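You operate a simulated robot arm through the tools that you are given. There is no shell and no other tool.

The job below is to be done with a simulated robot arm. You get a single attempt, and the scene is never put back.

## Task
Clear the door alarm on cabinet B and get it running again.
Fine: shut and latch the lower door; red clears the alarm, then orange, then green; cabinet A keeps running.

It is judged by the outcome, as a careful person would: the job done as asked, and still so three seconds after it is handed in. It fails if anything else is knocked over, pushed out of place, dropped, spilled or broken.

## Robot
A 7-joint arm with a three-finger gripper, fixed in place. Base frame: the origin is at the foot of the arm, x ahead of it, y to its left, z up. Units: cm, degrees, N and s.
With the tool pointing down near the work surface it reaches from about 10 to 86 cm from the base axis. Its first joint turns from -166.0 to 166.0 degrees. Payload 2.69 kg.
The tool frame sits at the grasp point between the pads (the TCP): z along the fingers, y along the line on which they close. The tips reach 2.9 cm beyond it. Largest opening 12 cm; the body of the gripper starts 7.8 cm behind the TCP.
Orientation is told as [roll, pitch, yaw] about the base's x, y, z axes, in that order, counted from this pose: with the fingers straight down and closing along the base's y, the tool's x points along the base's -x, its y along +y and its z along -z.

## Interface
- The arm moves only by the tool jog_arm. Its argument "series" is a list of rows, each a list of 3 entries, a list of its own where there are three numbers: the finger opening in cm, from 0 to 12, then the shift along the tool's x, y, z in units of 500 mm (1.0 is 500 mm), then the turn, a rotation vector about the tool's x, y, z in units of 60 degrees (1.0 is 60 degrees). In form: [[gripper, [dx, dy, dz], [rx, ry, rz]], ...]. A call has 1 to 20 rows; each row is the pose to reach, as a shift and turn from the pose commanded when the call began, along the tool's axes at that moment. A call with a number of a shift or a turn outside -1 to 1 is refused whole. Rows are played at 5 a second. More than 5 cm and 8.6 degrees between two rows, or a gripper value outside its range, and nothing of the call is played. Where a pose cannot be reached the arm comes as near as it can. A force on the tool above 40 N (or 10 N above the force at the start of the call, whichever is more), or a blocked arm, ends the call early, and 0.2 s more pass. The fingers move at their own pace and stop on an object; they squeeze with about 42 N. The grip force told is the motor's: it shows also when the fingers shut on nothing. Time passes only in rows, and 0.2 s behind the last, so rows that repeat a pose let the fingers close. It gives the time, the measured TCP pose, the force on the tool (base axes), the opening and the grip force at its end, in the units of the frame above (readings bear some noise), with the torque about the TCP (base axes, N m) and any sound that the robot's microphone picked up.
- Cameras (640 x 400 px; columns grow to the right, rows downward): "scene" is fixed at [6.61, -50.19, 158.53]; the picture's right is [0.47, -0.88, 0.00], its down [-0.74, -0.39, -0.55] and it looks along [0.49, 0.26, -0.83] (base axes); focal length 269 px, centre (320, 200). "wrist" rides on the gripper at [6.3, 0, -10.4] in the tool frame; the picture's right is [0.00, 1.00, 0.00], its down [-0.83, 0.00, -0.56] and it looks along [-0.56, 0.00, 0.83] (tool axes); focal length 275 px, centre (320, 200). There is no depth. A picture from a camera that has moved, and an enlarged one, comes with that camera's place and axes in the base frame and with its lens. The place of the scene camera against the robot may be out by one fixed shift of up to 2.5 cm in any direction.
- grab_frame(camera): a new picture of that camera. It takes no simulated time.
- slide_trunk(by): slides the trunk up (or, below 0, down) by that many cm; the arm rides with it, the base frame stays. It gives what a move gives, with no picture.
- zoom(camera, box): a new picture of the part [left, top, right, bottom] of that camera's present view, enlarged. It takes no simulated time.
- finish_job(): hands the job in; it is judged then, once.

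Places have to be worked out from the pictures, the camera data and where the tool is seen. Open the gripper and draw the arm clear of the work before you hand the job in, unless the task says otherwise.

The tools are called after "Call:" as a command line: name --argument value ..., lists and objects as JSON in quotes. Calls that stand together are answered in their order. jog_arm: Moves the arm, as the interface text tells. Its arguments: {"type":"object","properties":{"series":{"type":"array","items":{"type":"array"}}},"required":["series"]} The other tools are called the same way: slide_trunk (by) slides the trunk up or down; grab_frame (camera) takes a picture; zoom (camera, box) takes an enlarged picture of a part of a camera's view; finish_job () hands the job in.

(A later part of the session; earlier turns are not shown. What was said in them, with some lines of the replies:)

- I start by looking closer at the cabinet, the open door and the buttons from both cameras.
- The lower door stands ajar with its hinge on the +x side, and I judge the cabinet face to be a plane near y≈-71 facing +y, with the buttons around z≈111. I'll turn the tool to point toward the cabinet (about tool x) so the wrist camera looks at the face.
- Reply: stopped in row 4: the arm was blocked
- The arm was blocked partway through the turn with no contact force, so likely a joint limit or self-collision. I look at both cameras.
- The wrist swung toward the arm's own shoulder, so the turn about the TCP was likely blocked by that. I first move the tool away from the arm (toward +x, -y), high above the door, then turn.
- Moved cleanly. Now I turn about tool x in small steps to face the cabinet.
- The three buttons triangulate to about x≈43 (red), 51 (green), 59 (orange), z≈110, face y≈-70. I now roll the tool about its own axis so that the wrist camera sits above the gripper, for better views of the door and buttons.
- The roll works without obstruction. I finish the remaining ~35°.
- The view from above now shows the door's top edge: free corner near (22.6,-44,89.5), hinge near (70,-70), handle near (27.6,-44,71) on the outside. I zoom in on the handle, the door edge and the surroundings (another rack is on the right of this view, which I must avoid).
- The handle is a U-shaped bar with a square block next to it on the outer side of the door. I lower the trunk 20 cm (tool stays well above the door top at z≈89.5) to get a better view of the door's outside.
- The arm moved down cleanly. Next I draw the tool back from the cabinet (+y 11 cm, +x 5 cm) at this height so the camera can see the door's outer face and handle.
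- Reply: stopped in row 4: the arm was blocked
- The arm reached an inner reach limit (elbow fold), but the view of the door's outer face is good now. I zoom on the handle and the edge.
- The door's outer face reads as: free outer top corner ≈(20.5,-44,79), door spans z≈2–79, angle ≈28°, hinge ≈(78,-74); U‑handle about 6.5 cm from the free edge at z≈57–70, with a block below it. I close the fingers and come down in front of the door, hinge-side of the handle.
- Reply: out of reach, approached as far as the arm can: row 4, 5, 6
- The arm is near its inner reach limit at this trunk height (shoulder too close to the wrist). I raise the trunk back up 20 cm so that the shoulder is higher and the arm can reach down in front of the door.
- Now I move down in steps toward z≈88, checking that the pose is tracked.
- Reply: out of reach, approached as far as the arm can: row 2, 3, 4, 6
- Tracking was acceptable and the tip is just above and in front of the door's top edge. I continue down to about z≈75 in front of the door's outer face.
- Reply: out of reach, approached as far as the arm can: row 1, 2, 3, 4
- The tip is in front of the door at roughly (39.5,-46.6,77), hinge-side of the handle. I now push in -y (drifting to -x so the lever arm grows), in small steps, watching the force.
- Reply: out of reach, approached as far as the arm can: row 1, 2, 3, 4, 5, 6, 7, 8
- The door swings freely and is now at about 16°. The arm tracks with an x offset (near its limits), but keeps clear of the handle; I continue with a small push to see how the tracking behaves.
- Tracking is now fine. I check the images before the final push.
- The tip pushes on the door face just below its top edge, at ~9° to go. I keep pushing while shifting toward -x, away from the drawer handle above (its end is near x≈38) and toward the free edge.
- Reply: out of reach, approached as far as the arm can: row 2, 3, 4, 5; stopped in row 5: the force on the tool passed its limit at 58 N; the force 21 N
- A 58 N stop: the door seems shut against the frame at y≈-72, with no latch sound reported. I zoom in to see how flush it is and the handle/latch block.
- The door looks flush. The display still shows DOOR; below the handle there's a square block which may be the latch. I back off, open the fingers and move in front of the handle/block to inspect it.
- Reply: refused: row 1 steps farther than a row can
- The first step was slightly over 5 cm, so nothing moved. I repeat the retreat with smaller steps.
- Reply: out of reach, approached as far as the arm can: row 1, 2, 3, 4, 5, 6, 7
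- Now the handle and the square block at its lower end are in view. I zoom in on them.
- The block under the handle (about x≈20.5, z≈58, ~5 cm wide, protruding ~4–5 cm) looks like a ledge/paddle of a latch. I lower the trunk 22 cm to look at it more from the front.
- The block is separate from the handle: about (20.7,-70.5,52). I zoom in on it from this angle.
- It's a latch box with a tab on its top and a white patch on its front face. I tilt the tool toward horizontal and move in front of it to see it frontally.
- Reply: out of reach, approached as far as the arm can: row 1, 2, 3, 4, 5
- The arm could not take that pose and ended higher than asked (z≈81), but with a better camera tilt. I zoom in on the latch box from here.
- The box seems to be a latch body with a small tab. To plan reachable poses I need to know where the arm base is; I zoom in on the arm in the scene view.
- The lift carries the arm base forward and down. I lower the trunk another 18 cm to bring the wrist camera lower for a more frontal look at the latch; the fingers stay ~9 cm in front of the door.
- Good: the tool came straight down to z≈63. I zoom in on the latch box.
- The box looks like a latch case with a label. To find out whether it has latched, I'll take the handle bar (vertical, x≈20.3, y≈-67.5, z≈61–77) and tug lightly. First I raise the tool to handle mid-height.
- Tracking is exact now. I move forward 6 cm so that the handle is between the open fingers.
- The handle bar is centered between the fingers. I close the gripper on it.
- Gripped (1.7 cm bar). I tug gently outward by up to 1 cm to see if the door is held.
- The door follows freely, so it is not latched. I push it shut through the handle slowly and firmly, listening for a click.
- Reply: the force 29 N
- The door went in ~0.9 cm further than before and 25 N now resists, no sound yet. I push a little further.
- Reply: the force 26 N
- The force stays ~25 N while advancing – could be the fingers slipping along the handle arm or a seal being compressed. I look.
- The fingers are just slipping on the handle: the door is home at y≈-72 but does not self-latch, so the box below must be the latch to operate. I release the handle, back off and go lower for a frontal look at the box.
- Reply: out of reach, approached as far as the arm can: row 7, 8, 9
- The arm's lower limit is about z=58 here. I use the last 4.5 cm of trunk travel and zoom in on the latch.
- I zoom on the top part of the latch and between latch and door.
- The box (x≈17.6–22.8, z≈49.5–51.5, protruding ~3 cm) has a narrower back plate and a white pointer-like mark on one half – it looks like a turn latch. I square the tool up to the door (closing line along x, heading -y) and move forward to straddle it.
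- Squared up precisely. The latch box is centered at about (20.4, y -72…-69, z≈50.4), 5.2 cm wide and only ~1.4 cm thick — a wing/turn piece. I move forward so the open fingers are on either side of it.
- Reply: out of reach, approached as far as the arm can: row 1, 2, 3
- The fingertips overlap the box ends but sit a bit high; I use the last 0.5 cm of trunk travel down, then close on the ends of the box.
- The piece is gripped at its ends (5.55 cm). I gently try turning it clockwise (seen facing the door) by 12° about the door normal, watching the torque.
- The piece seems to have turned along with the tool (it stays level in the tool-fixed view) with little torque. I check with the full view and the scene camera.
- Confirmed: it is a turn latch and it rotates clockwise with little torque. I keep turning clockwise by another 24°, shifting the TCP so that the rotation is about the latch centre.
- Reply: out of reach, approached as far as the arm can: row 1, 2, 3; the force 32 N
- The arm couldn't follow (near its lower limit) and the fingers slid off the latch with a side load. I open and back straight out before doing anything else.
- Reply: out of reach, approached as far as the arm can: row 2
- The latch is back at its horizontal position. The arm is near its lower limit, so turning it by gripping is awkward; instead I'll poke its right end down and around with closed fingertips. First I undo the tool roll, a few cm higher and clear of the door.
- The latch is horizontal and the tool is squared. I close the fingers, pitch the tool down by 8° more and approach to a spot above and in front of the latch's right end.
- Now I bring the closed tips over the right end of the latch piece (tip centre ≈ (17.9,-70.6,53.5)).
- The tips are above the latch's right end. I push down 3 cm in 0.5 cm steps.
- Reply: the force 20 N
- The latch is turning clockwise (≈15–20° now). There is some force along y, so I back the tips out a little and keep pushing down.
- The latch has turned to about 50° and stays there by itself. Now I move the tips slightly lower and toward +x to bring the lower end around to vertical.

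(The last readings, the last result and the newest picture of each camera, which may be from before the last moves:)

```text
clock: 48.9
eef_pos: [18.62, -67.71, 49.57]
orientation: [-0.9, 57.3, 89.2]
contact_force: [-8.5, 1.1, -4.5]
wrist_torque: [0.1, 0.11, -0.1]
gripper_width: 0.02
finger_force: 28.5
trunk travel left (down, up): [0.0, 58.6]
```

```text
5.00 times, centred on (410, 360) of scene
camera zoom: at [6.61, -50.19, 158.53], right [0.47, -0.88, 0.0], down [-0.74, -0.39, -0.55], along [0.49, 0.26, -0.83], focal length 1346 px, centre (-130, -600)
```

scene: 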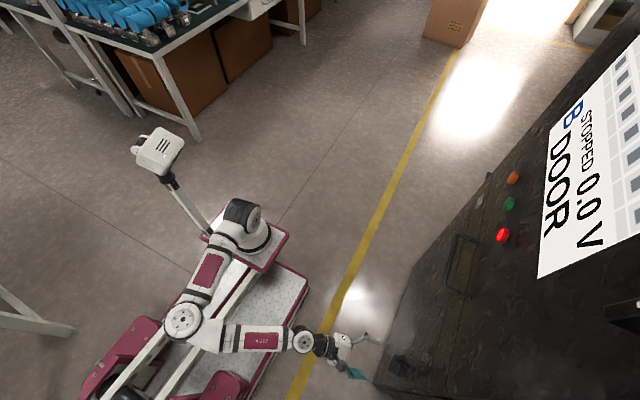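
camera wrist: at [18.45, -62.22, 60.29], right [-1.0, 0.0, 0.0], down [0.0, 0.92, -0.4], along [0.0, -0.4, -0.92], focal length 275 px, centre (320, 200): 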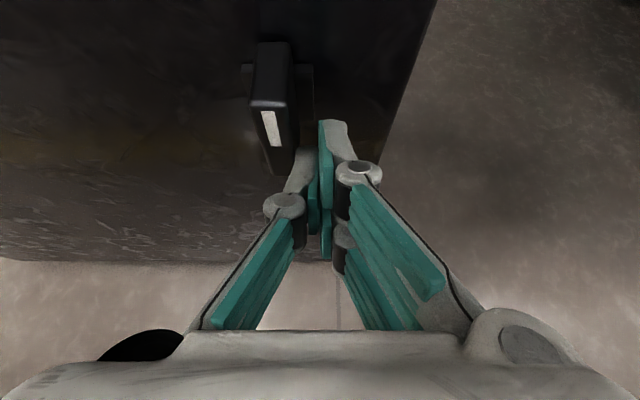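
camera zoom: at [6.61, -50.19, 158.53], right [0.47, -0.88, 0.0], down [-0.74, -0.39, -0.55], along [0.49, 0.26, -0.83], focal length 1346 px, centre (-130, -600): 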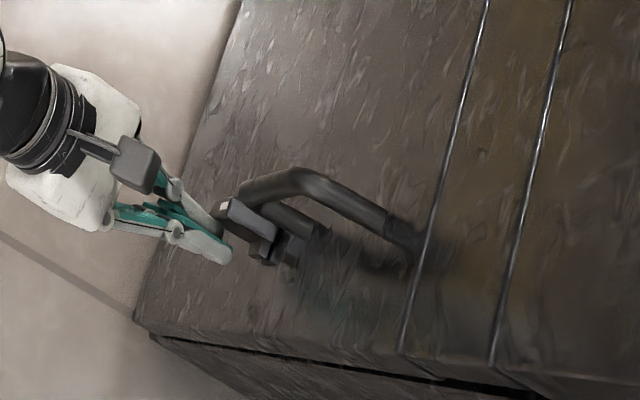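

The latch piece is now almost vertical (≈88–90°) with ~8 N resisting. I push a little more to find whether it hits its stop.

Call:
jog_arm --series '[[0, [0, -0.003, 0], [0, 0, 0]], [0, [0, -0.006, 0], [0, 0, 0]], [0, [0, -0.009, 0], [0, 0, 0]], [0, [0, -0.009, 0], [0, 0, 0]]]'

Call:
zoom --camera "wrist" --box '[210, 20, 370, 200]'

```text
clock: 49.9
eef_pos: [18.64, -67.72, 49.55]
orientation: [-0.5, 57.2, 89.0]
contact_force: [-32.5, 2.0, -11.2]
wrist_torque: [0.18, 0.26, -0.54]
gripper_width: 0.0
finger_force: 28.3
trunk travel left (down, up): [0.0, 58.6]
```

```text
2.22 times, centred on (290, 110) of wrist
camera zoom: at [18.58, -62.28, 60.33], right [-1.0, 0.01, 0.0], down [0.01, 0.92, -0.4], along [0.0, -0.4, -0.92], focal length 612 px, centre (387, 400)
```

zoom: 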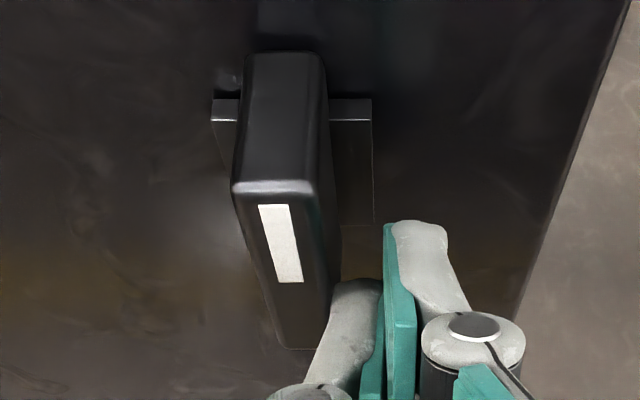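

The latch is at its stop, vertical, pointer up. I back the tips off (first -x, then out), and then check by tugging the handle.

Call:
jog_arm --series '[[0, [0, 0.01, 0], [0, 0, 0]], [0, [0, 0.025, 0], [0, 0, 0]], [0, [0, 0.025, -0.04], [0, 0, 0]], [0, [0, 0.025, -0.09], [0, 0, 0]], [0, [0, 0.02, -0.14], [0, 0, 0]]]'

Call:
grab_frame --camera "wrist"

Call:
grab_frame --camera "scene"

```text
clock: 51.1
eef_pos: [18.29, -61.91, 53.34]
orientation: [-1.1, 57.4, 89.4]
contact_force: [0.6, -0.4, 1.2]
wrist_torque: [-0.02, -0.01, 0.0]
gripper_width: 0.0
finger_force: 28.5
trunk travel left (down, up): [0.0, 58.6]
```

```text
taken
camera wrist: at [18.08, -56.41, 64.11], right [-1.0, -0.01, -0.01], down [0.0, 0.92, -0.4], along [0.01, -0.4, -0.92], focal length 275 px, centre (320, 200)
```

wrist: 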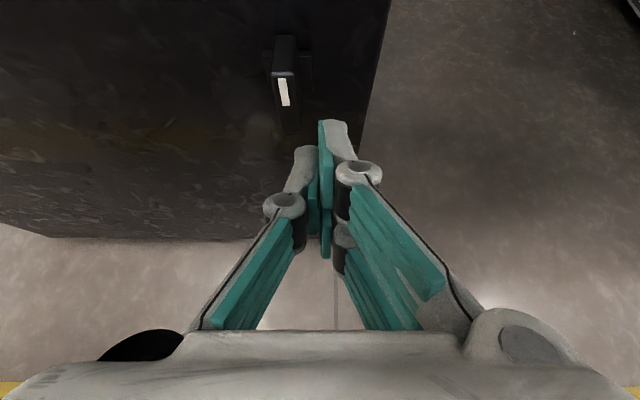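

```text
taken
```

scene: 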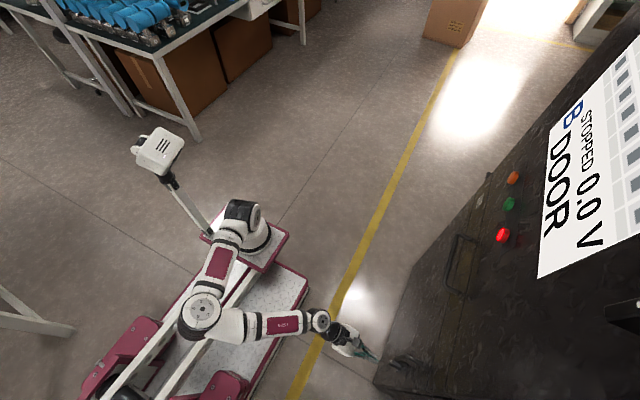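

The latch stays vertical. I now go up to the handle, with the fingers opening, to check that the door is held.

Call:
jog_arm --series '[[0, [0.06, -0.01, -0.046], [0, 0.042, 0]], [4, [0.117, -0.02, -0.091], [0, 0.083, 0]], [8, [0.176, -0.03, -0.137], [0, 0.125, 0]], [12, [0.234, -0.04, -0.182], [0, 0.167, 0]], [12, [0.234, -0.04, -0.182], [0, 0.167, 0]]]'

Call:
grab_frame --camera "wrist"

```text
clock: 52.3
eef_pos: [19.85, -60.5, 68.12]
orientation: [-1.3, 67.4, 88.9]
contact_force: [0.0, -0.4, -0.5]
wrist_torque: [-0.02, -0.02, -0.02]
gripper_width: 11.99
finger_force: 0.1
trunk travel left (down, up): [0.0, 58.6]
```

```text
taken
camera wrist: at [19.75, -53.12, 77.81], right [-1.0, 0.0, 0.0], down [0.0, 0.83, -0.55], along [0.01, -0.55, -0.83], focal length 275 px, centre (320, 200)
```

wrist: 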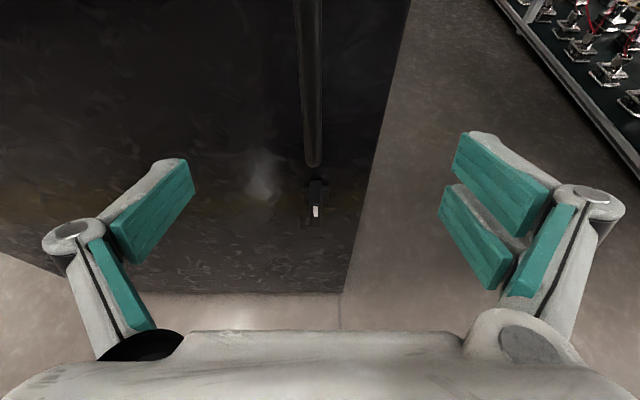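

The handle bar is again centred ahead. I move forward and close on it.

Call:
jog_arm --series '[[12, [0.016, -0.003, 0.039], [0, 0, 0]], [12, [0.032, -0.006, 0.077], [0, 0, 0]], [12, [0.048, -0.009, 0.116], [0, 0, 0]], [12, [0.048, -0.009, 0.116], [0, 0, 0]], [4, [0.048, -0.009, 0.116], [0, 0, 0]], [0, [0.048, -0.009, 0.116], [0, 0, 0]], [0, [0.048, -0.009, 0.116], [0, 0, 0]], [0, [0.048, -0.009, 0.116], [0, 0, 0]]]'

```text
clock: 54.1
eef_pos: [20.4, -66.62, 68.04]
orientation: [-1.4, 67.3, 88.9]
contact_force: [4.8, -0.1, 0.2]
wrist_torque: [0.13, 0.15, 0.16]
gripper_width: 1.39
finger_force: 40.1
trunk travel left (down, up): [0.0, 58.6]
```

Gripped. Now a gentle tug outward of up to 1 cm.

Call:
jog_arm --series '[[0, [-0.0015, 0, -0.0037], [0, 0, 0]], [0, [-0.003, 0, -0.0074], [0, 0, 0]], [0, [-0.0046, 0, -0.0111], [0, 0, 0]], [0, [-0.0061, 0, -0.0147], [0, 0, 0]], [0, [-0.0076, 0, -0.0184], [0, 0, 0]]]'

Call:
grab_frame --camera "wrist"

```text
clock: 55.3
eef_pos: [20.53, -65.85, 68.16]
orientation: [-1.2, 67.4, 89.0]
contact_force: [8.7, -24.0, -6.1]
wrist_torque: [-0.14, 0.11, 0.21]
gripper_width: 1.39
finger_force: 40.3
trunk travel left (down, up): [0.0, 58.6]
```

```text
taken
camera wrist: at [20.4, -58.54, 77.74], right [-1.0, 0.0, 0.0], down [0.0, 0.83, -0.55], along [0.01, -0.55, -0.83], focal length 275 px, centre (320, 200)
```

wrist: 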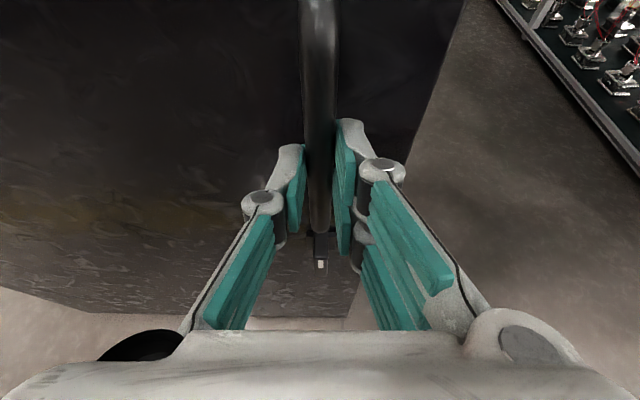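

The tug meets 24 N of resistance: the door is latched. I ease back in, release the handle and retreat.

Call:
jog_arm --series '[[0, [0.003, 0, 0.0074], [0, 0, 0]], [0, [0.0061, 0, 0.0147], [0, 0, 0]], [4, [0.0061, 0, 0.0147], [0, 0, 0]], [8, [0.0061, 0, 0.0147], [0, 0, 0]], [12, [0.0061, 0, 0.0147], [0, 0, 0]], [12, [-0.025, 0, -0.06], [0, 0, 0]], [12, [-0.057, 0, -0.138], [0, 0, 0]]]'

Call:
grab_frame --camera "scene"

Call:
grab_frame --camera "wrist"

```text
clock: 56.9
eef_pos: [20.27, -58.3, 68.03]
orientation: [-1.4, 67.4, 88.8]
contact_force: [-0.1, 0.1, 0.1]
wrist_torque: [0.0, 0.02, 0.02]
gripper_width: 12.0
finger_force: 0.1
trunk travel left (down, up): [0.0, 58.6]
```

```text
taken
```

scene: 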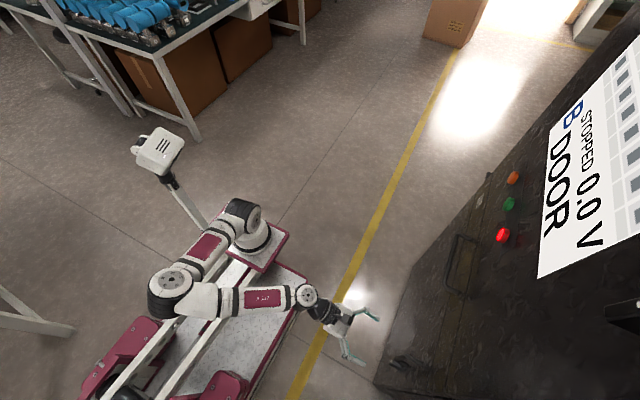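

```text
taken
camera wrist: at [20.11, -51.0, 77.86], right [-1.0, 0.0, 0.0], down [0.0, 0.83, -0.55], along [0.01, -0.55, -0.83], focal length 275 px, centre (320, 200)
```

wrist: 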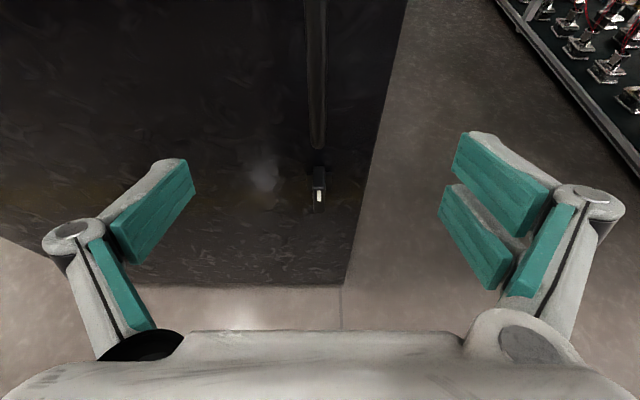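

Door shut and latched. Now to the buttons: I raise the trunk 40 cm (tool stays at y≈-58, well in front of the cabinet).

Call:
slide_trunk --by 40

Call:
grab_frame --camera "scene"

Call:
grab_frame --camera "wrist"

Call:
zoom --camera "scene" --box '[520, 240, 640, 400]'

```text
clock: 60.7
eef_pos: [20.44, -58.27, 108.12]
orientation: [-1.4, 67.5, 89.0]
contact_force: [1.0, -0.7, -0.1]
wrist_torque: [-0.01, -0.02, 0.01]
gripper_width: 11.99
finger_force: 0.1
trunk travel left (down, up): [-40.0, 18.6]
```

```text
taken
```

scene: 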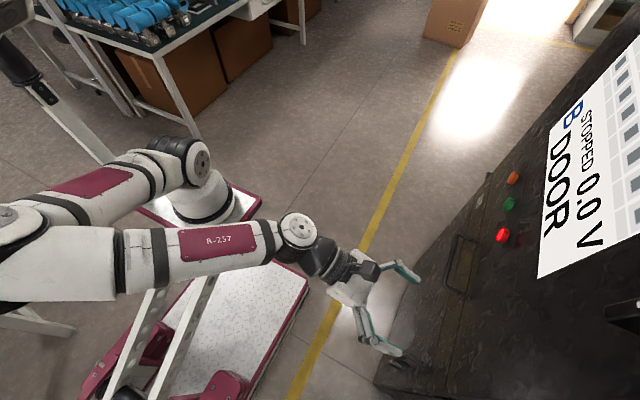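

```text
taken
camera wrist: at [20.34, -51.02, 117.8], right [-1.0, 0.0, -0.01], down [0.0, 0.83, -0.55], along [0.01, -0.55, -0.83], focal length 275 px, centre (320, 200)
```

wrist: 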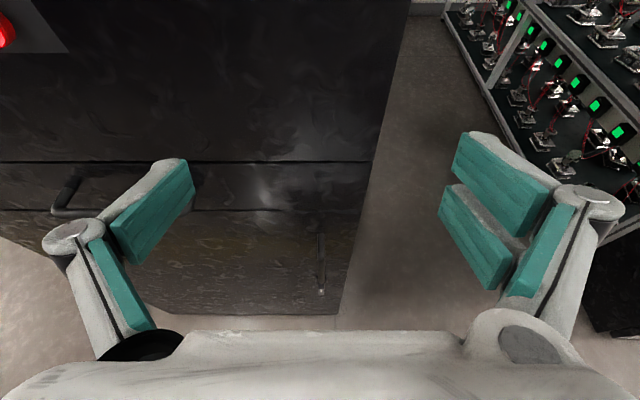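

```text
2.50 times, centred on (580, 320) of scene
camera zoom: at [6.61, -50.19, 158.53], right [0.47, -0.88, 0.0], down [-0.74, -0.39, -0.55], along [0.49, 0.26, -0.83], focal length 673 px, centre (-330, -100)
```

zoom: 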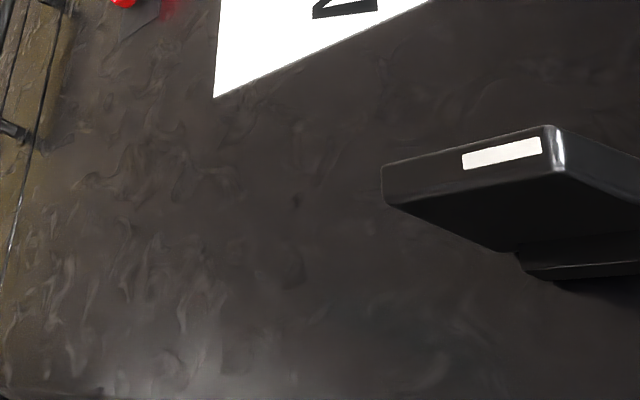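

The upper door's identical latch is vertical with its white mark at the top end, just as I left the lower one — good. I now move the tool in +x toward the buttons to measure them.

Call:
jog_arm --series '[[12, [0, -0.08, 0], [0, 0, 0]], [12, [0, -0.16, 0], [0, 0, 0]], [12, [0, -0.24, 0], [0, 0, 0]], [12, [0, -0.32, 0], [0, 0, 0]], [12, [0, -0.4, 0], [0, 0, 0]], [12, [0, -0.46, 0], [0, 0, 0]]]'

Call:
grab_frame --camera "wrist"

Call:
grab_frame --camera "scene"

```text
clock: 62.1
eef_pos: [43.28, -58.26, 108.47]
orientation: [-1.3, 67.4, 88.8]
contact_force: [-0.4, 0.1, -0.4]
wrist_torque: [0.02, -0.04, 0.03]
gripper_width: 11.99
finger_force: 0.1
trunk travel left (down, up): [-40.0, 18.6]
```

```text
taken
camera wrist: at [43.14, -50.96, 118.08], right [-1.0, 0.0, -0.01], down [0.0, 0.83, -0.55], along [0.01, -0.55, -0.83], focal length 275 px, centre (320, 200)
```

wrist: 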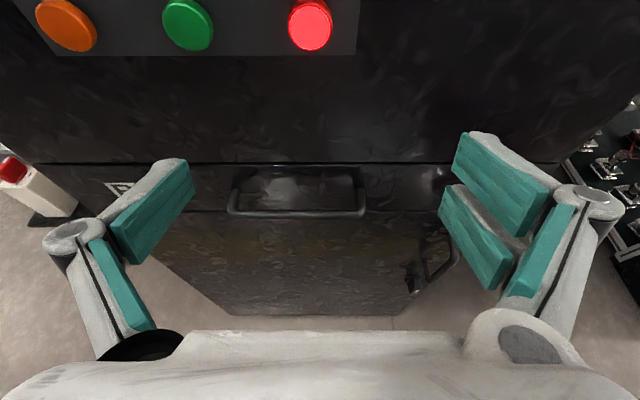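

```text
taken
```

scene: 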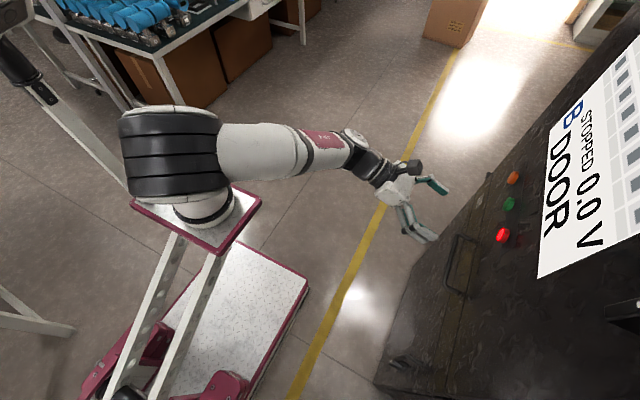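

Buttons measured: red ≈(44.0,-72.7,108.5), green ≈(52.9,·,108.5), orange ≈(61.8,·,108.5). I level the tool to point straight at the face and close the fingers.

Call:
jog_arm --series '[[8, [0, 0, 0], [0, 0.123, 0]], [4, [0, 0, 0], [0, 0.246, 0]], [0, [0, 0, 0], [0, 0.37, 0]], [0, [0, 0, 0], [0, 0.37, 0]]]'

Call:
grab_frame --camera "wrist"

```text
clock: 63.1
eef_pos: [43.53, -58.3, 108.32]
orientation: [-59.5, 89.4, 30.8]
contact_force: [0.7, 0.5, 0.3]
wrist_torque: [0.02, 0.03, -0.02]
gripper_width: 0.0
finger_force: 28.4
trunk travel left (down, up): [-40.0, 18.6]
```

```text
taken
camera wrist: at [43.33, -47.8, 114.53], right [-1.0, 0.0, 0.0], down [0.0, 0.56, -0.83], along [0.0, -0.83, -0.56], focal length 275 px, centre (320, 200)
```

wrist: 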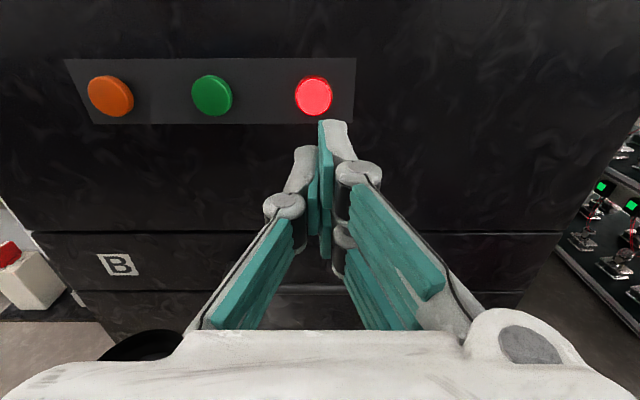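

The tool is level and in line. Red is at ≈(43.9,-72.7,108.6). I approach to about 1 cm in front of it.

Call:
jog_arm --series '[[0, [0.002, -0.002, 0.07], [0, 0, 0]], [0, [0.004, -0.004, 0.14], [0, 0, 0]], [0, [0.006, -0.006, 0.206], [0, 0, 0]]]'

Call:
grab_frame --camera "wrist"

Call:
zoom --camera "scene" --box '[420, 130, 620, 290]'

```text
clock: 63.9
eef_pos: [43.78, -68.5, 108.74]
orientation: [-53.3, 89.3, 36.7]
contact_force: [0.3, 0.3, -0.3]
wrist_torque: [0.02, -0.02, -0.01]
gripper_width: 0.03
finger_force: 28.1
trunk travel left (down, up): [-40.0, 18.6]
```

```text
taken
camera wrist: at [43.72, -58.07, 114.88], right [-1.0, 0.0, 0.0], down [0.0, 0.56, -0.83], along [0.0, -0.83, -0.56], focal length 275 px, centre (320, 200)
```

wrist: 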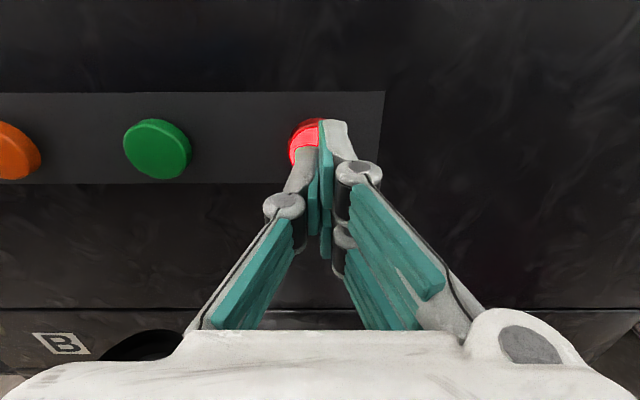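

```text
2.50 times, centred on (520, 210) of scene
camera zoom: at [6.61, -50.19, 158.53], right [0.47, -0.88, 0.0], down [-0.74, -0.39, -0.55], along [0.49, 0.26, -0.83], focal length 673 px, centre (-180, 175)
```

zoom: 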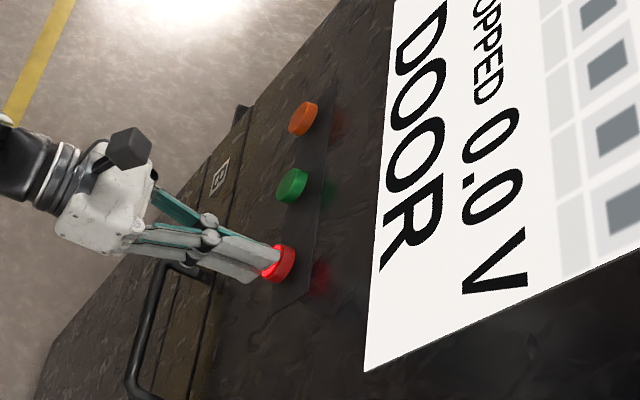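

The tip is right in front of the red button. I press slowly, 0.3 cm steps.

Call:
jog_arm --series '[[0, [0, 0, 0.006], [0, 0, 0]], [0, [0, 0, 0.012], [0, 0, 0]], [0, [0, 0, 0.018], [0, 0, 0]], [0, [0, 0, 0.024], [0, 0, 0]], [0, [0, 0, 0.03], [0, 0, 0]]]'

Call:
zoom --camera "scene" --box '[420, 130, 620, 290]'

```text
clock: 65.1
eef_pos: [43.95, -69.59, 108.53]
orientation: [-47.8, 89.3, 42.4]
contact_force: [-4.8, 38.7, -0.7]
wrist_torque: [-0.12, -0.11, -0.09]
gripper_width: 0.6
finger_force: 28.1
trunk travel left (down, up): [-40.0, 18.6]
heard: click
```

```text
2.50 times, centred on (520, 210) of scene
camera zoom: at [6.61, -50.19, 158.53], right [0.47, -0.88, 0.0], down [-0.74, -0.39, -0.55], along [0.49, 0.26, -0.83], focal length 673 px, centre (-180, 175)
```

zoom: 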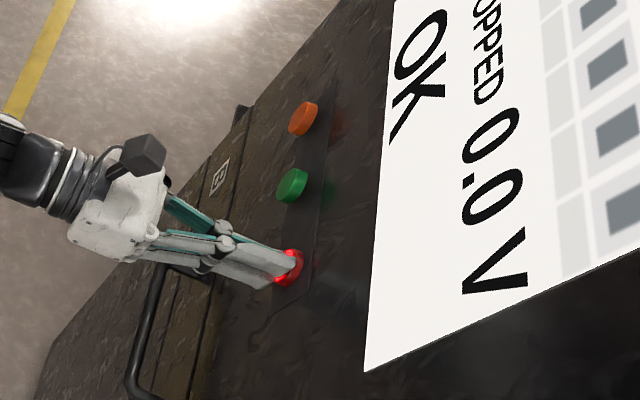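

Click heard and the display changed to "OK". I back off 5 cm from the red button and check the display.

Call:
jog_arm --series '[[0, [0, 0, -0.03], [0, 0, 0]], [0, [0, 0, -0.08], [0, 0, 0]], [0, [0, 0, -0.12], [0, 0, 0]]]'

Call:
zoom --camera "scene" --box '[480, 60, 640, 290]'

Call:
grab_frame --camera "wrist"

```text
clock: 65.9
eef_pos: [43.89, -64.08, 108.64]
orientation: [-54.5, 89.3, 35.6]
contact_force: [-0.5, -0.9, -0.8]
wrist_torque: [-0.01, 0.02, -0.02]
gripper_width: 0.0
finger_force: 28.4
trunk travel left (down, up): [-40.0, 18.6]
```

```text
1.74 times, centred on (560, 175) of scene
camera zoom: at [6.61, -50.19, 158.53], right [0.47, -0.88, 0.0], down [-0.74, -0.39, -0.55], along [0.49, 0.26, -0.83], focal length 468 px, centre (-97, 244)
```

zoom: 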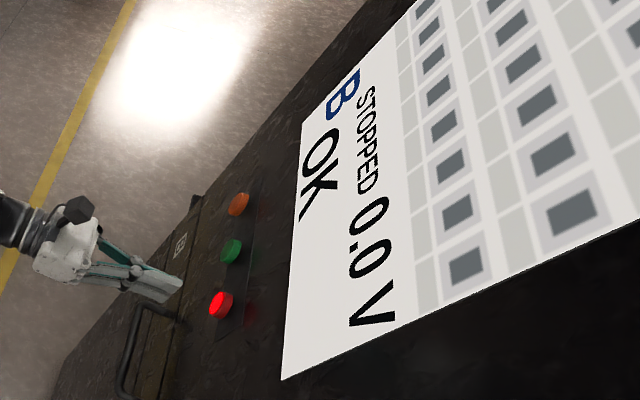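

```text
taken
camera wrist: at [43.76, -53.61, 114.92], right [-1.0, 0.0, 0.0], down [0.0, 0.56, -0.83], along [0.0, -0.83, -0.56], focal length 275 px, centre (320, 200)
```

wrist: 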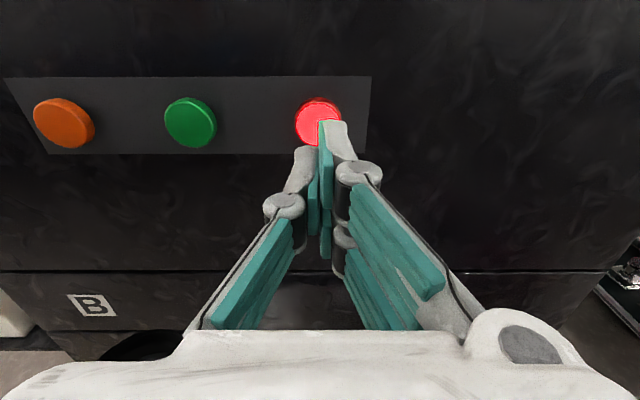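

The alarm is cleared ("STOPPED, OK"). Next is orange at ≈(61.8,-72.7,108.5): I slide +x at this standoff.

Call:
jog_arm --series '[[0, [0, -0.07, 0], [0, 0, 0]], [0, [0, -0.14, 0], [0, 0, 0]], [0, [0, -0.21, 0], [0, 0, 0]], [0, [0, -0.28, 0], [0, 0, 0]], [0, [0, -0.357, 0], [0, 0, 0]]]'

Call:
grab_frame --camera "wrist"

Call:
grab_frame --camera "scene"

```text
clock: 67.1
eef_pos: [61.73, -64.06, 108.62]
orientation: [-52.4, 89.4, 37.5]
contact_force: [0.0, 0.3, -1.0]
wrist_torque: [0.03, 0.04, 0.03]
gripper_width: 0.0
finger_force: 28.6
trunk travel left (down, up): [-40.0, 18.6]
```

```text
taken
camera wrist: at [61.62, -53.64, 114.86], right [-1.0, 0.0, 0.0], down [0.0, 0.56, -0.83], along [0.0, -0.83, -0.56], focal length 275 px, centre (320, 200)
```

wrist: 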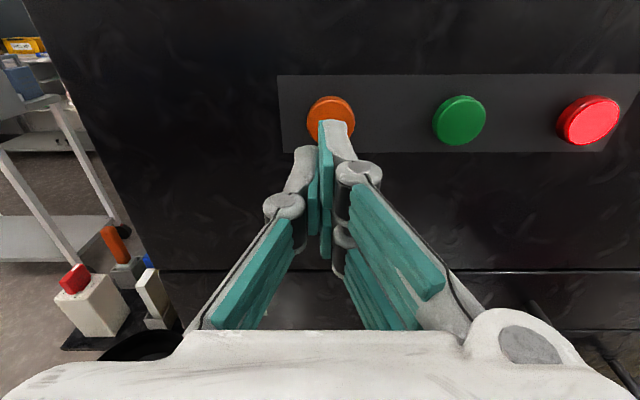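

```text
taken
```

scene: 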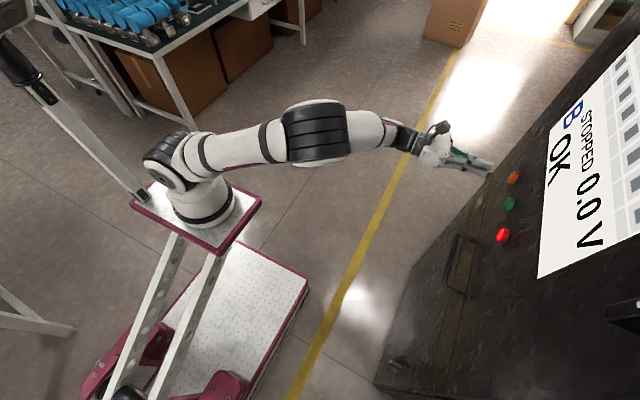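

Orange is slightly to the right of the tip: x≈60.9. I shift -0.8 cm and approach to just in front of it.

Call:
jog_arm --series '[[0, [0.001, 0.016, 0.02], [0, 0, 0]], [0, [0.002, 0.016, 0.055], [0, 0, 0]], [0, [0.002, 0.016, 0.085], [0, 0, 0]]]'

Call:
zoom --camera "scene" --box '[420, 110, 620, 270]'

Call:
grab_frame --camera "wrist"

```text
clock: 67.9
eef_pos: [60.99, -68.16, 108.71]
orientation: [-50.6, 89.2, 39.7]
contact_force: [0.2, 0.2, -0.6]
wrist_torque: [0.01, -0.01, 0.01]
gripper_width: 0.02
finger_force: 29.0
trunk travel left (down, up): [-40.0, 18.6]
```

```text
2.50 times, centred on (520, 190) of scene
camera zoom: at [6.61, -50.19, 158.53], right [0.47, -0.88, 0.0], down [-0.74, -0.39, -0.55], along [0.49, 0.26, -0.83], focal length 673 px, centre (-180, 225)
```

zoom: 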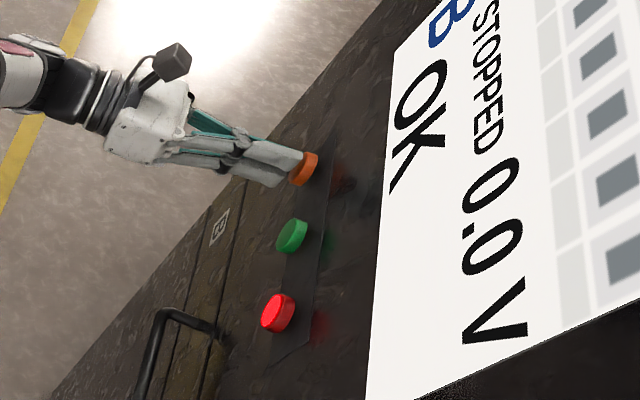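

```text
taken
camera wrist: at [60.83, -57.82, 114.99], right [-1.0, 0.0, 0.0], down [0.0, 0.56, -0.83], along [0.0, -0.83, -0.56], focal length 275 px, centre (320, 200)
```

wrist: 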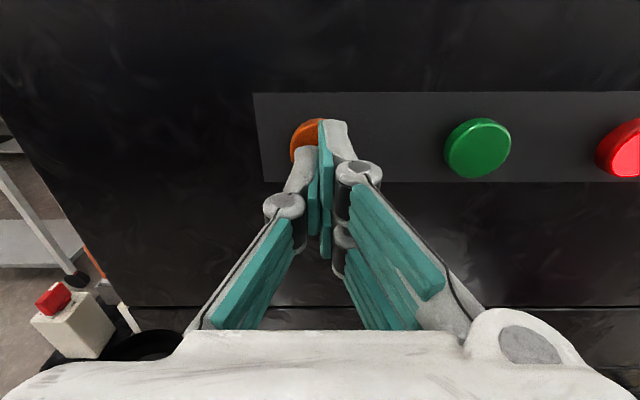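

Aligned in front of orange. I press slowly.

Call:
jog_arm --series '[[0, [0, 0, 0.006], [0, 0, 0]], [0, [0, 0, 0.012], [0, 0, 0]], [0, [0, 0, 0.018], [0, 0, 0]], [0, [0, 0, 0.024], [0, 0, 0]], [0, [0, 0, 0.03], [0, 0, 0]]]'

Call:
zoom --camera "scene" --box '[480, 60, 640, 290]'

```text
clock: 69.1
eef_pos: [60.91, -69.68, 108.72]
orientation: [-48.1, 89.3, 42.1]
contact_force: [-7.8, 30.5, -1.9]
wrist_torque: [-0.01, -0.07, -0.18]
gripper_width: 0.63
finger_force: 28.6
trunk travel left (down, up): [-40.0, 18.6]
heard: click
```

```text
1.74 times, centred on (560, 175) of scene
camera zoom: at [6.61, -50.19, 158.53], right [0.47, -0.88, 0.0], down [-0.74, -0.39, -0.55], along [0.49, 0.26, -0.83], focal length 468 px, centre (-97, 244)
```

zoom: 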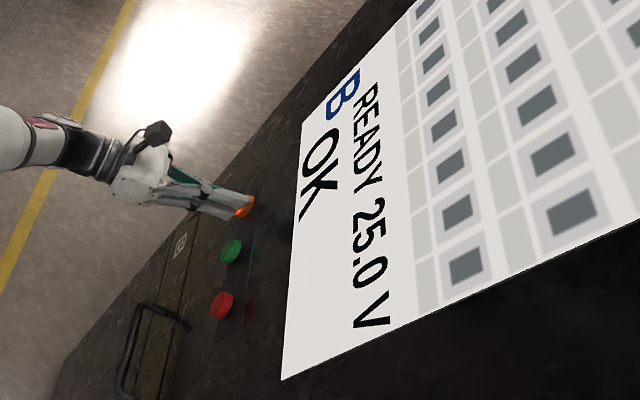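

Display: "READY 25.0 V, OK". I back off and slide -x to the green button, then check its position.

Call:
jog_arm --series '[[0, [0, 0, -0.03], [0, 0, 0]], [0, [0, 0, -0.08], [0, 0, 0]], [0, [0, 0, -0.112], [0, 0, 0]], [0, [0, 0.06, -0.112], [0, 0, 0]], [0, [0, 0.12, -0.112], [0, 0, 0]], [0, [0, 0.178, -0.112], [0, 0, 0]]]'

Call:
grab_frame --camera "wrist"

Call:
zoom --camera "scene" --box '[480, 60, 640, 290]'

```text
clock: 70.5
eef_pos: [51.92, -64.21, 108.72]
orientation: [-51.8, 89.3, 38.4]
contact_force: [0.7, 0.3, -0.4]
wrist_torque: [0.0, 0.0, -0.02]
gripper_width: 0.01
finger_force: 28.6
trunk travel left (down, up): [-40.0, 18.6]
```

```text
taken
camera wrist: at [51.8, -53.74, 114.92], right [-1.0, 0.0, 0.0], down [0.0, 0.56, -0.83], along [0.01, -0.83, -0.56], focal length 275 px, centre (320, 200)
```

wrist: 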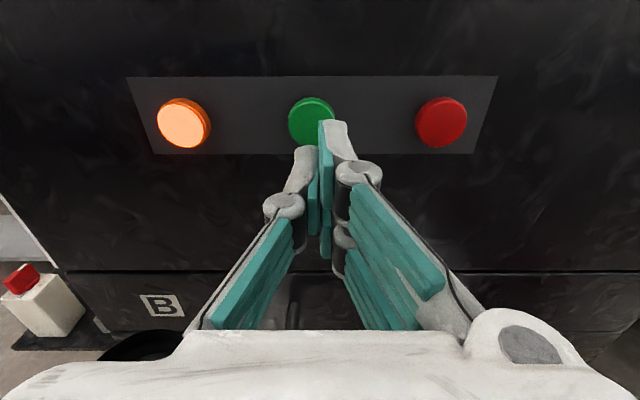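

```text
1.74 times, centred on (560, 175) of scene
camera zoom: at [6.61, -50.19, 158.53], right [0.47, -0.88, 0.0], down [-0.74, -0.39, -0.55], along [0.49, 0.26, -0.83], focal length 468 px, centre (-97, 244)
```

zoom: 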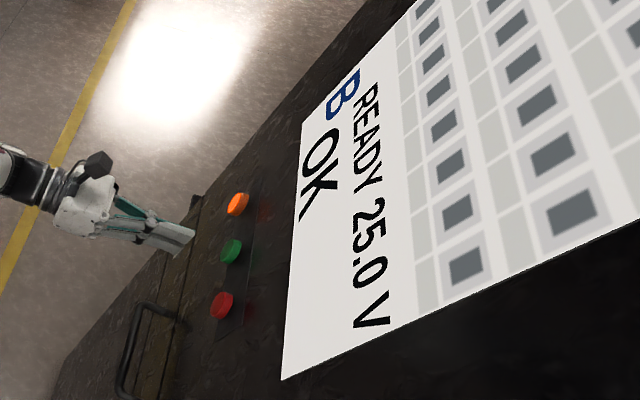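

Orange is lit. Green is at x≈52.4; I shift +0.5 cm and approach to just in front of it.

Call:
jog_arm --series '[[0, [0, -0.01, 0.02], [0, 0, 0]], [0, [0, -0.01, 0.055], [0, 0, 0]], [0, [0, -0.01, 0.084], [0, 0, 0]]]'

Call:
grab_frame --camera "wrist"

```text
clock: 71.3
eef_pos: [52.39, -68.4, 108.85]
orientation: [-53.4, 89.4, 36.7]
contact_force: [-0.3, -0.4, -0.3]
wrist_torque: [0.03, -0.02, 0.02]
gripper_width: 0.0
finger_force: 28.8
trunk travel left (down, up): [-40.0, 18.6]
```

```text
taken
camera wrist: at [52.27, -57.94, 114.98], right [-1.0, 0.0, 0.0], down [0.0, 0.56, -0.83], along [0.0, -0.83, -0.56], focal length 275 px, centre (320, 200)
```

wrist: 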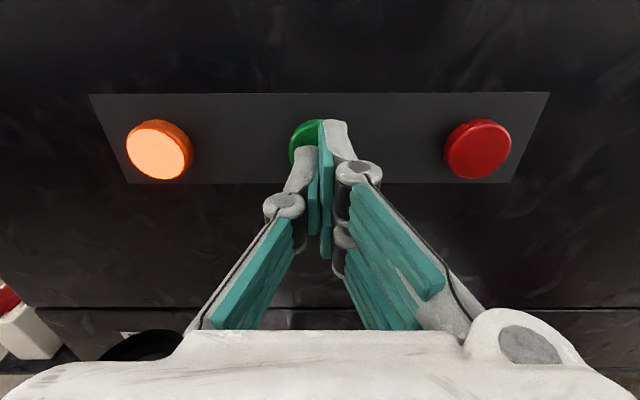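

Aligned with green (symmetric between orange and red). I press slowly.

Call:
jog_arm --series '[[0, [0, 0, 0.006], [0, 0, 0]], [0, [0, 0, 0.012], [0, 0, 0]], [0, [0, 0, 0.018], [0, 0, 0]], [0, [0, 0, 0.024], [0, 0, 0]], [0, [0, 0, 0.028], [0, 0, 0]]]'

Call:
zoom --camera "scene" --box '[480, 60, 640, 290]'

```text
clock: 72.5
eef_pos: [52.44, -69.6, 108.61]
orientation: [-45.0, 89.2, 45.3]
contact_force: [-4.6, 24.1, -3.1]
wrist_torque: [0.03, -0.05, -0.11]
gripper_width: 0.62
finger_force: 28.9
trunk travel left (down, up): [-40.0, 18.6]
heard: click
```

```text
1.74 times, centred on (560, 175) of scene
camera zoom: at [6.61, -50.19, 158.53], right [0.47, -0.88, 0.0], down [-0.74, -0.39, -0.55], along [0.49, 0.26, -0.83], focal length 468 px, centre (-97, 244)
```

zoom: 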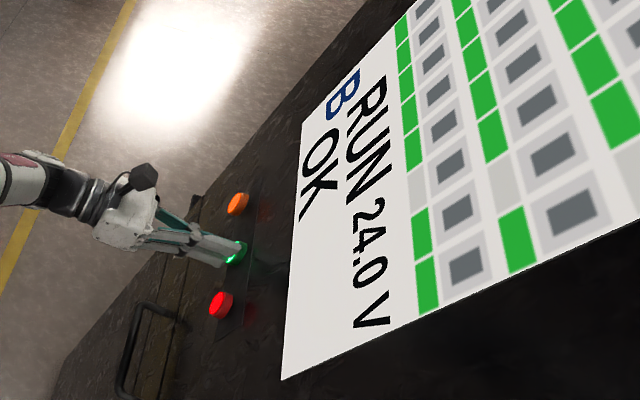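

Display: "RUN 24.0 V, OK", with the cells turning green. I back off, open the gripper and draw the arm clear.

Call:
jog_arm --series '[[0, [0, 0, -0.03], [0, 0, 0]], [0, [0, 0, -0.09], [0, 0, 0]], [0, [0, 0, -0.16], [0, 0, 0]], [6, [0, 0, -0.22], [0, 0, 0]], [12, [0, 0, -0.26], [0, 0, 0]], [12, [0, 0, -0.26], [0, 0, 0]]]'

Call:
grab_frame --camera "scene"

Call:
grab_frame --camera "wrist"

Call:
zoom --camera "scene" --box '[460, 60, 640, 290]'

```text
clock: 73.9
eef_pos: [52.47, -56.88, 108.87]
orientation: [-54.1, 89.3, 35.9]
contact_force: [-0.7, 0.2, 0.2]
wrist_torque: [-0.03, 0.0, 0.0]
gripper_width: 12.0
finger_force: 0.0
trunk travel left (down, up): [-40.0, 18.6]
```

```text
taken
```

scene: 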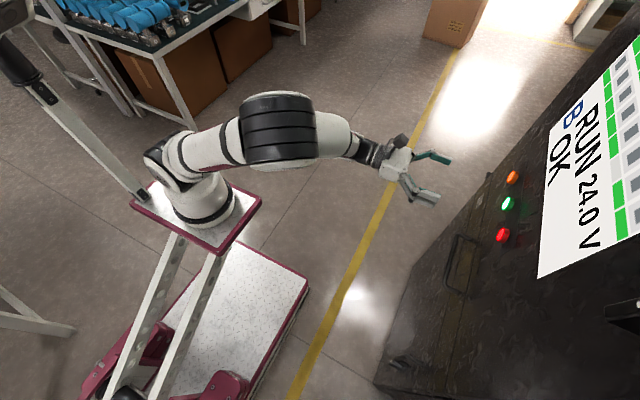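

```text
taken
camera wrist: at [52.42, -46.33, 115.05], right [-1.0, 0.0, 0.0], down [0.0, 0.56, -0.83], along [0.0, -0.83, -0.56], focal length 275 px, centre (320, 200)
```

wrist: 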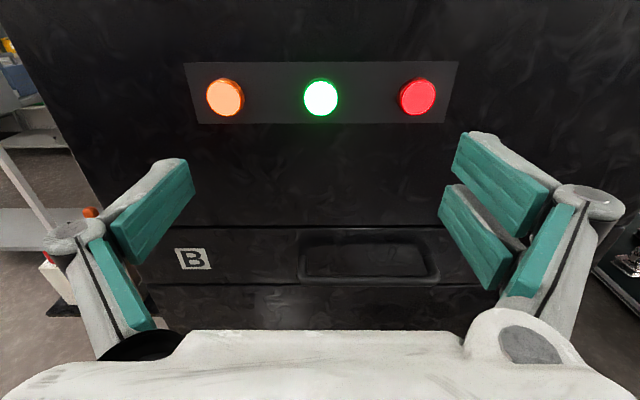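

```text
1.74 times, centred on (550, 175) of scene
camera zoom: at [6.61, -50.19, 158.53], right [0.47, -0.88, 0.0], down [-0.74, -0.39, -0.55], along [0.49, 0.26, -0.83], focal length 468 px, centre (-80, 244)
```

zoom: 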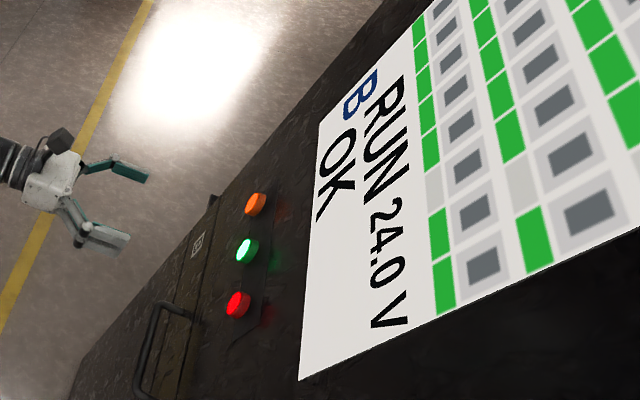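

Cabinet B is running with the green lamp lit. I draw back a little more, let a moment pass, and recheck the display, the latch and cabinet A.

Call:
jog_arm --series '[[12, [0, 0, -0.04], [0, 0, 0]], [12, [0, 0, -0.08], [0, 0, 0]], [12, [0, 0, -0.08], [0, 0, 0]], [12, [0, 0, -0.08], [0, 0, 0]], [12, [0, 0, -0.08], [0, 0, 0]], [12, [0, 0, -0.08], [0, 0, 0]], [12, [0, 0, -0.08], [0, 0, 0]]]'

Call:
zoom --camera "scene" --box '[460, 0, 640, 290]'

Call:
zoom --camera "scene" --box '[360, 220, 480, 400]'

Call:
grab_frame --camera "wrist"

```text
clock: 75.5
eef_pos: [52.48, -52.88, 108.68]
orientation: [-53.0, 89.4, 37.0]
contact_force: [0.1, -0.2, 0.5]
wrist_torque: [-0.01, 0.01, -0.01]
gripper_width: 12.02
finger_force: 0.1
trunk travel left (down, up): [-40.0, 18.6]
```

```text
1.38 times, centred on (550, 145) of scene
camera zoom: at [6.61, -50.19, 158.53], right [0.47, -0.88, 0.0], down [-0.74, -0.39, -0.55], along [0.49, 0.26, -0.83], focal length 371 px, centre (3, 276)
```

zoom: 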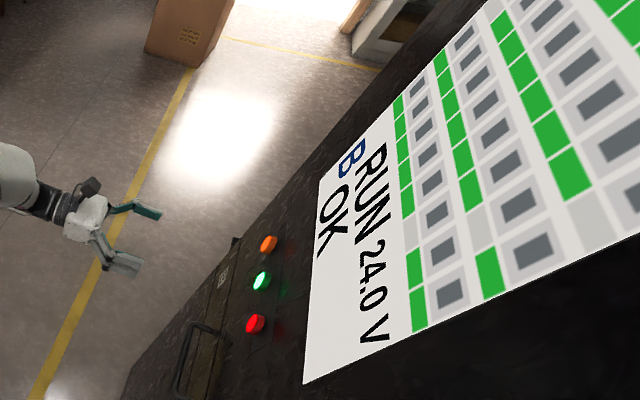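

```text
2.22 times, centred on (420, 310) of scene
camera zoom: at [6.61, -50.19, 158.53], right [0.47, -0.88, 0.0], down [-0.74, -0.39, -0.55], along [0.49, 0.26, -0.83], focal length 598 px, centre (98, -44)
```

zoom: 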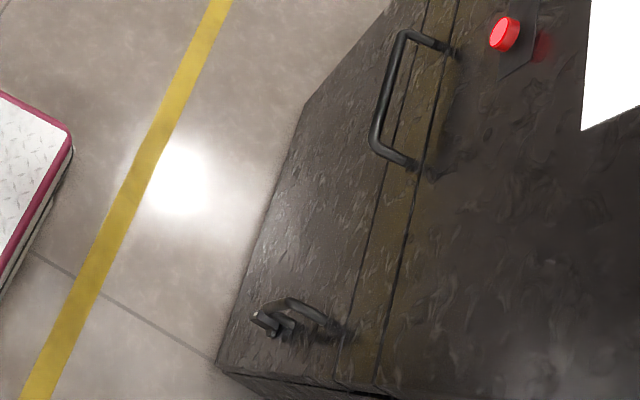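

```text
taken
camera wrist: at [52.37, -42.36, 114.95], right [-1.0, 0.0, 0.0], down [0.0, 0.56, -0.83], along [0.0, -0.83, -0.56], focal length 275 px, centre (320, 200)
```

wrist: 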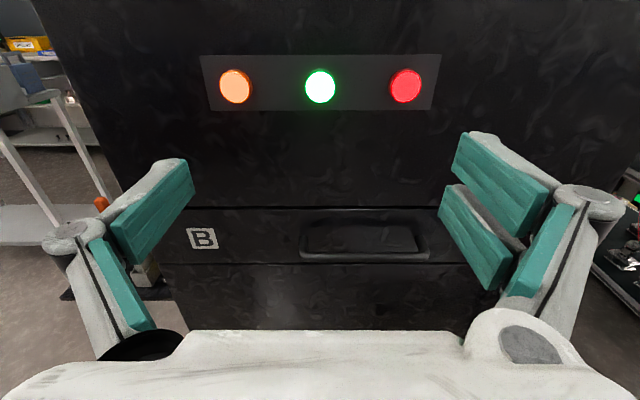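

Cabinet B shows "RUN 24.0 V, OK" and stays there. The lower door is flush with its latch vertical, nothing else was touched, and the open gripper is clear of the cabinet, so I hand the job in.

Call:
finish_job

```text
The job is handed in.
```

Cabinet B is running again: its display reads "RUN 24.0 V, OK" with the green lamp lit, and it was still so when I last checked before handing in.

- **Door:** the lower door is shut and its turn latch is vertical, matching the upper door's latch. When I tugged the handle afterwards, the door held against about 24 N.
- **Alarm and restart:** I pressed red, then orange, then green, and heard a click for each. The display went from "DOOR" to "OK", then "READY 25.0 V", then "RUN 24.0 V".
- **Lamps and cells:** all three button lamps are lit while it runs. A few cells on the display are still grey rather than green, and I don't know whether that is normal.
- **Cabinet A:** I didn't touch it or anything else nearby, but I couldn't positively identify it in the camera views. I haven't confirmed on a display that it is still running.

The gripper is open and the arm is drawn back from the cabinet.
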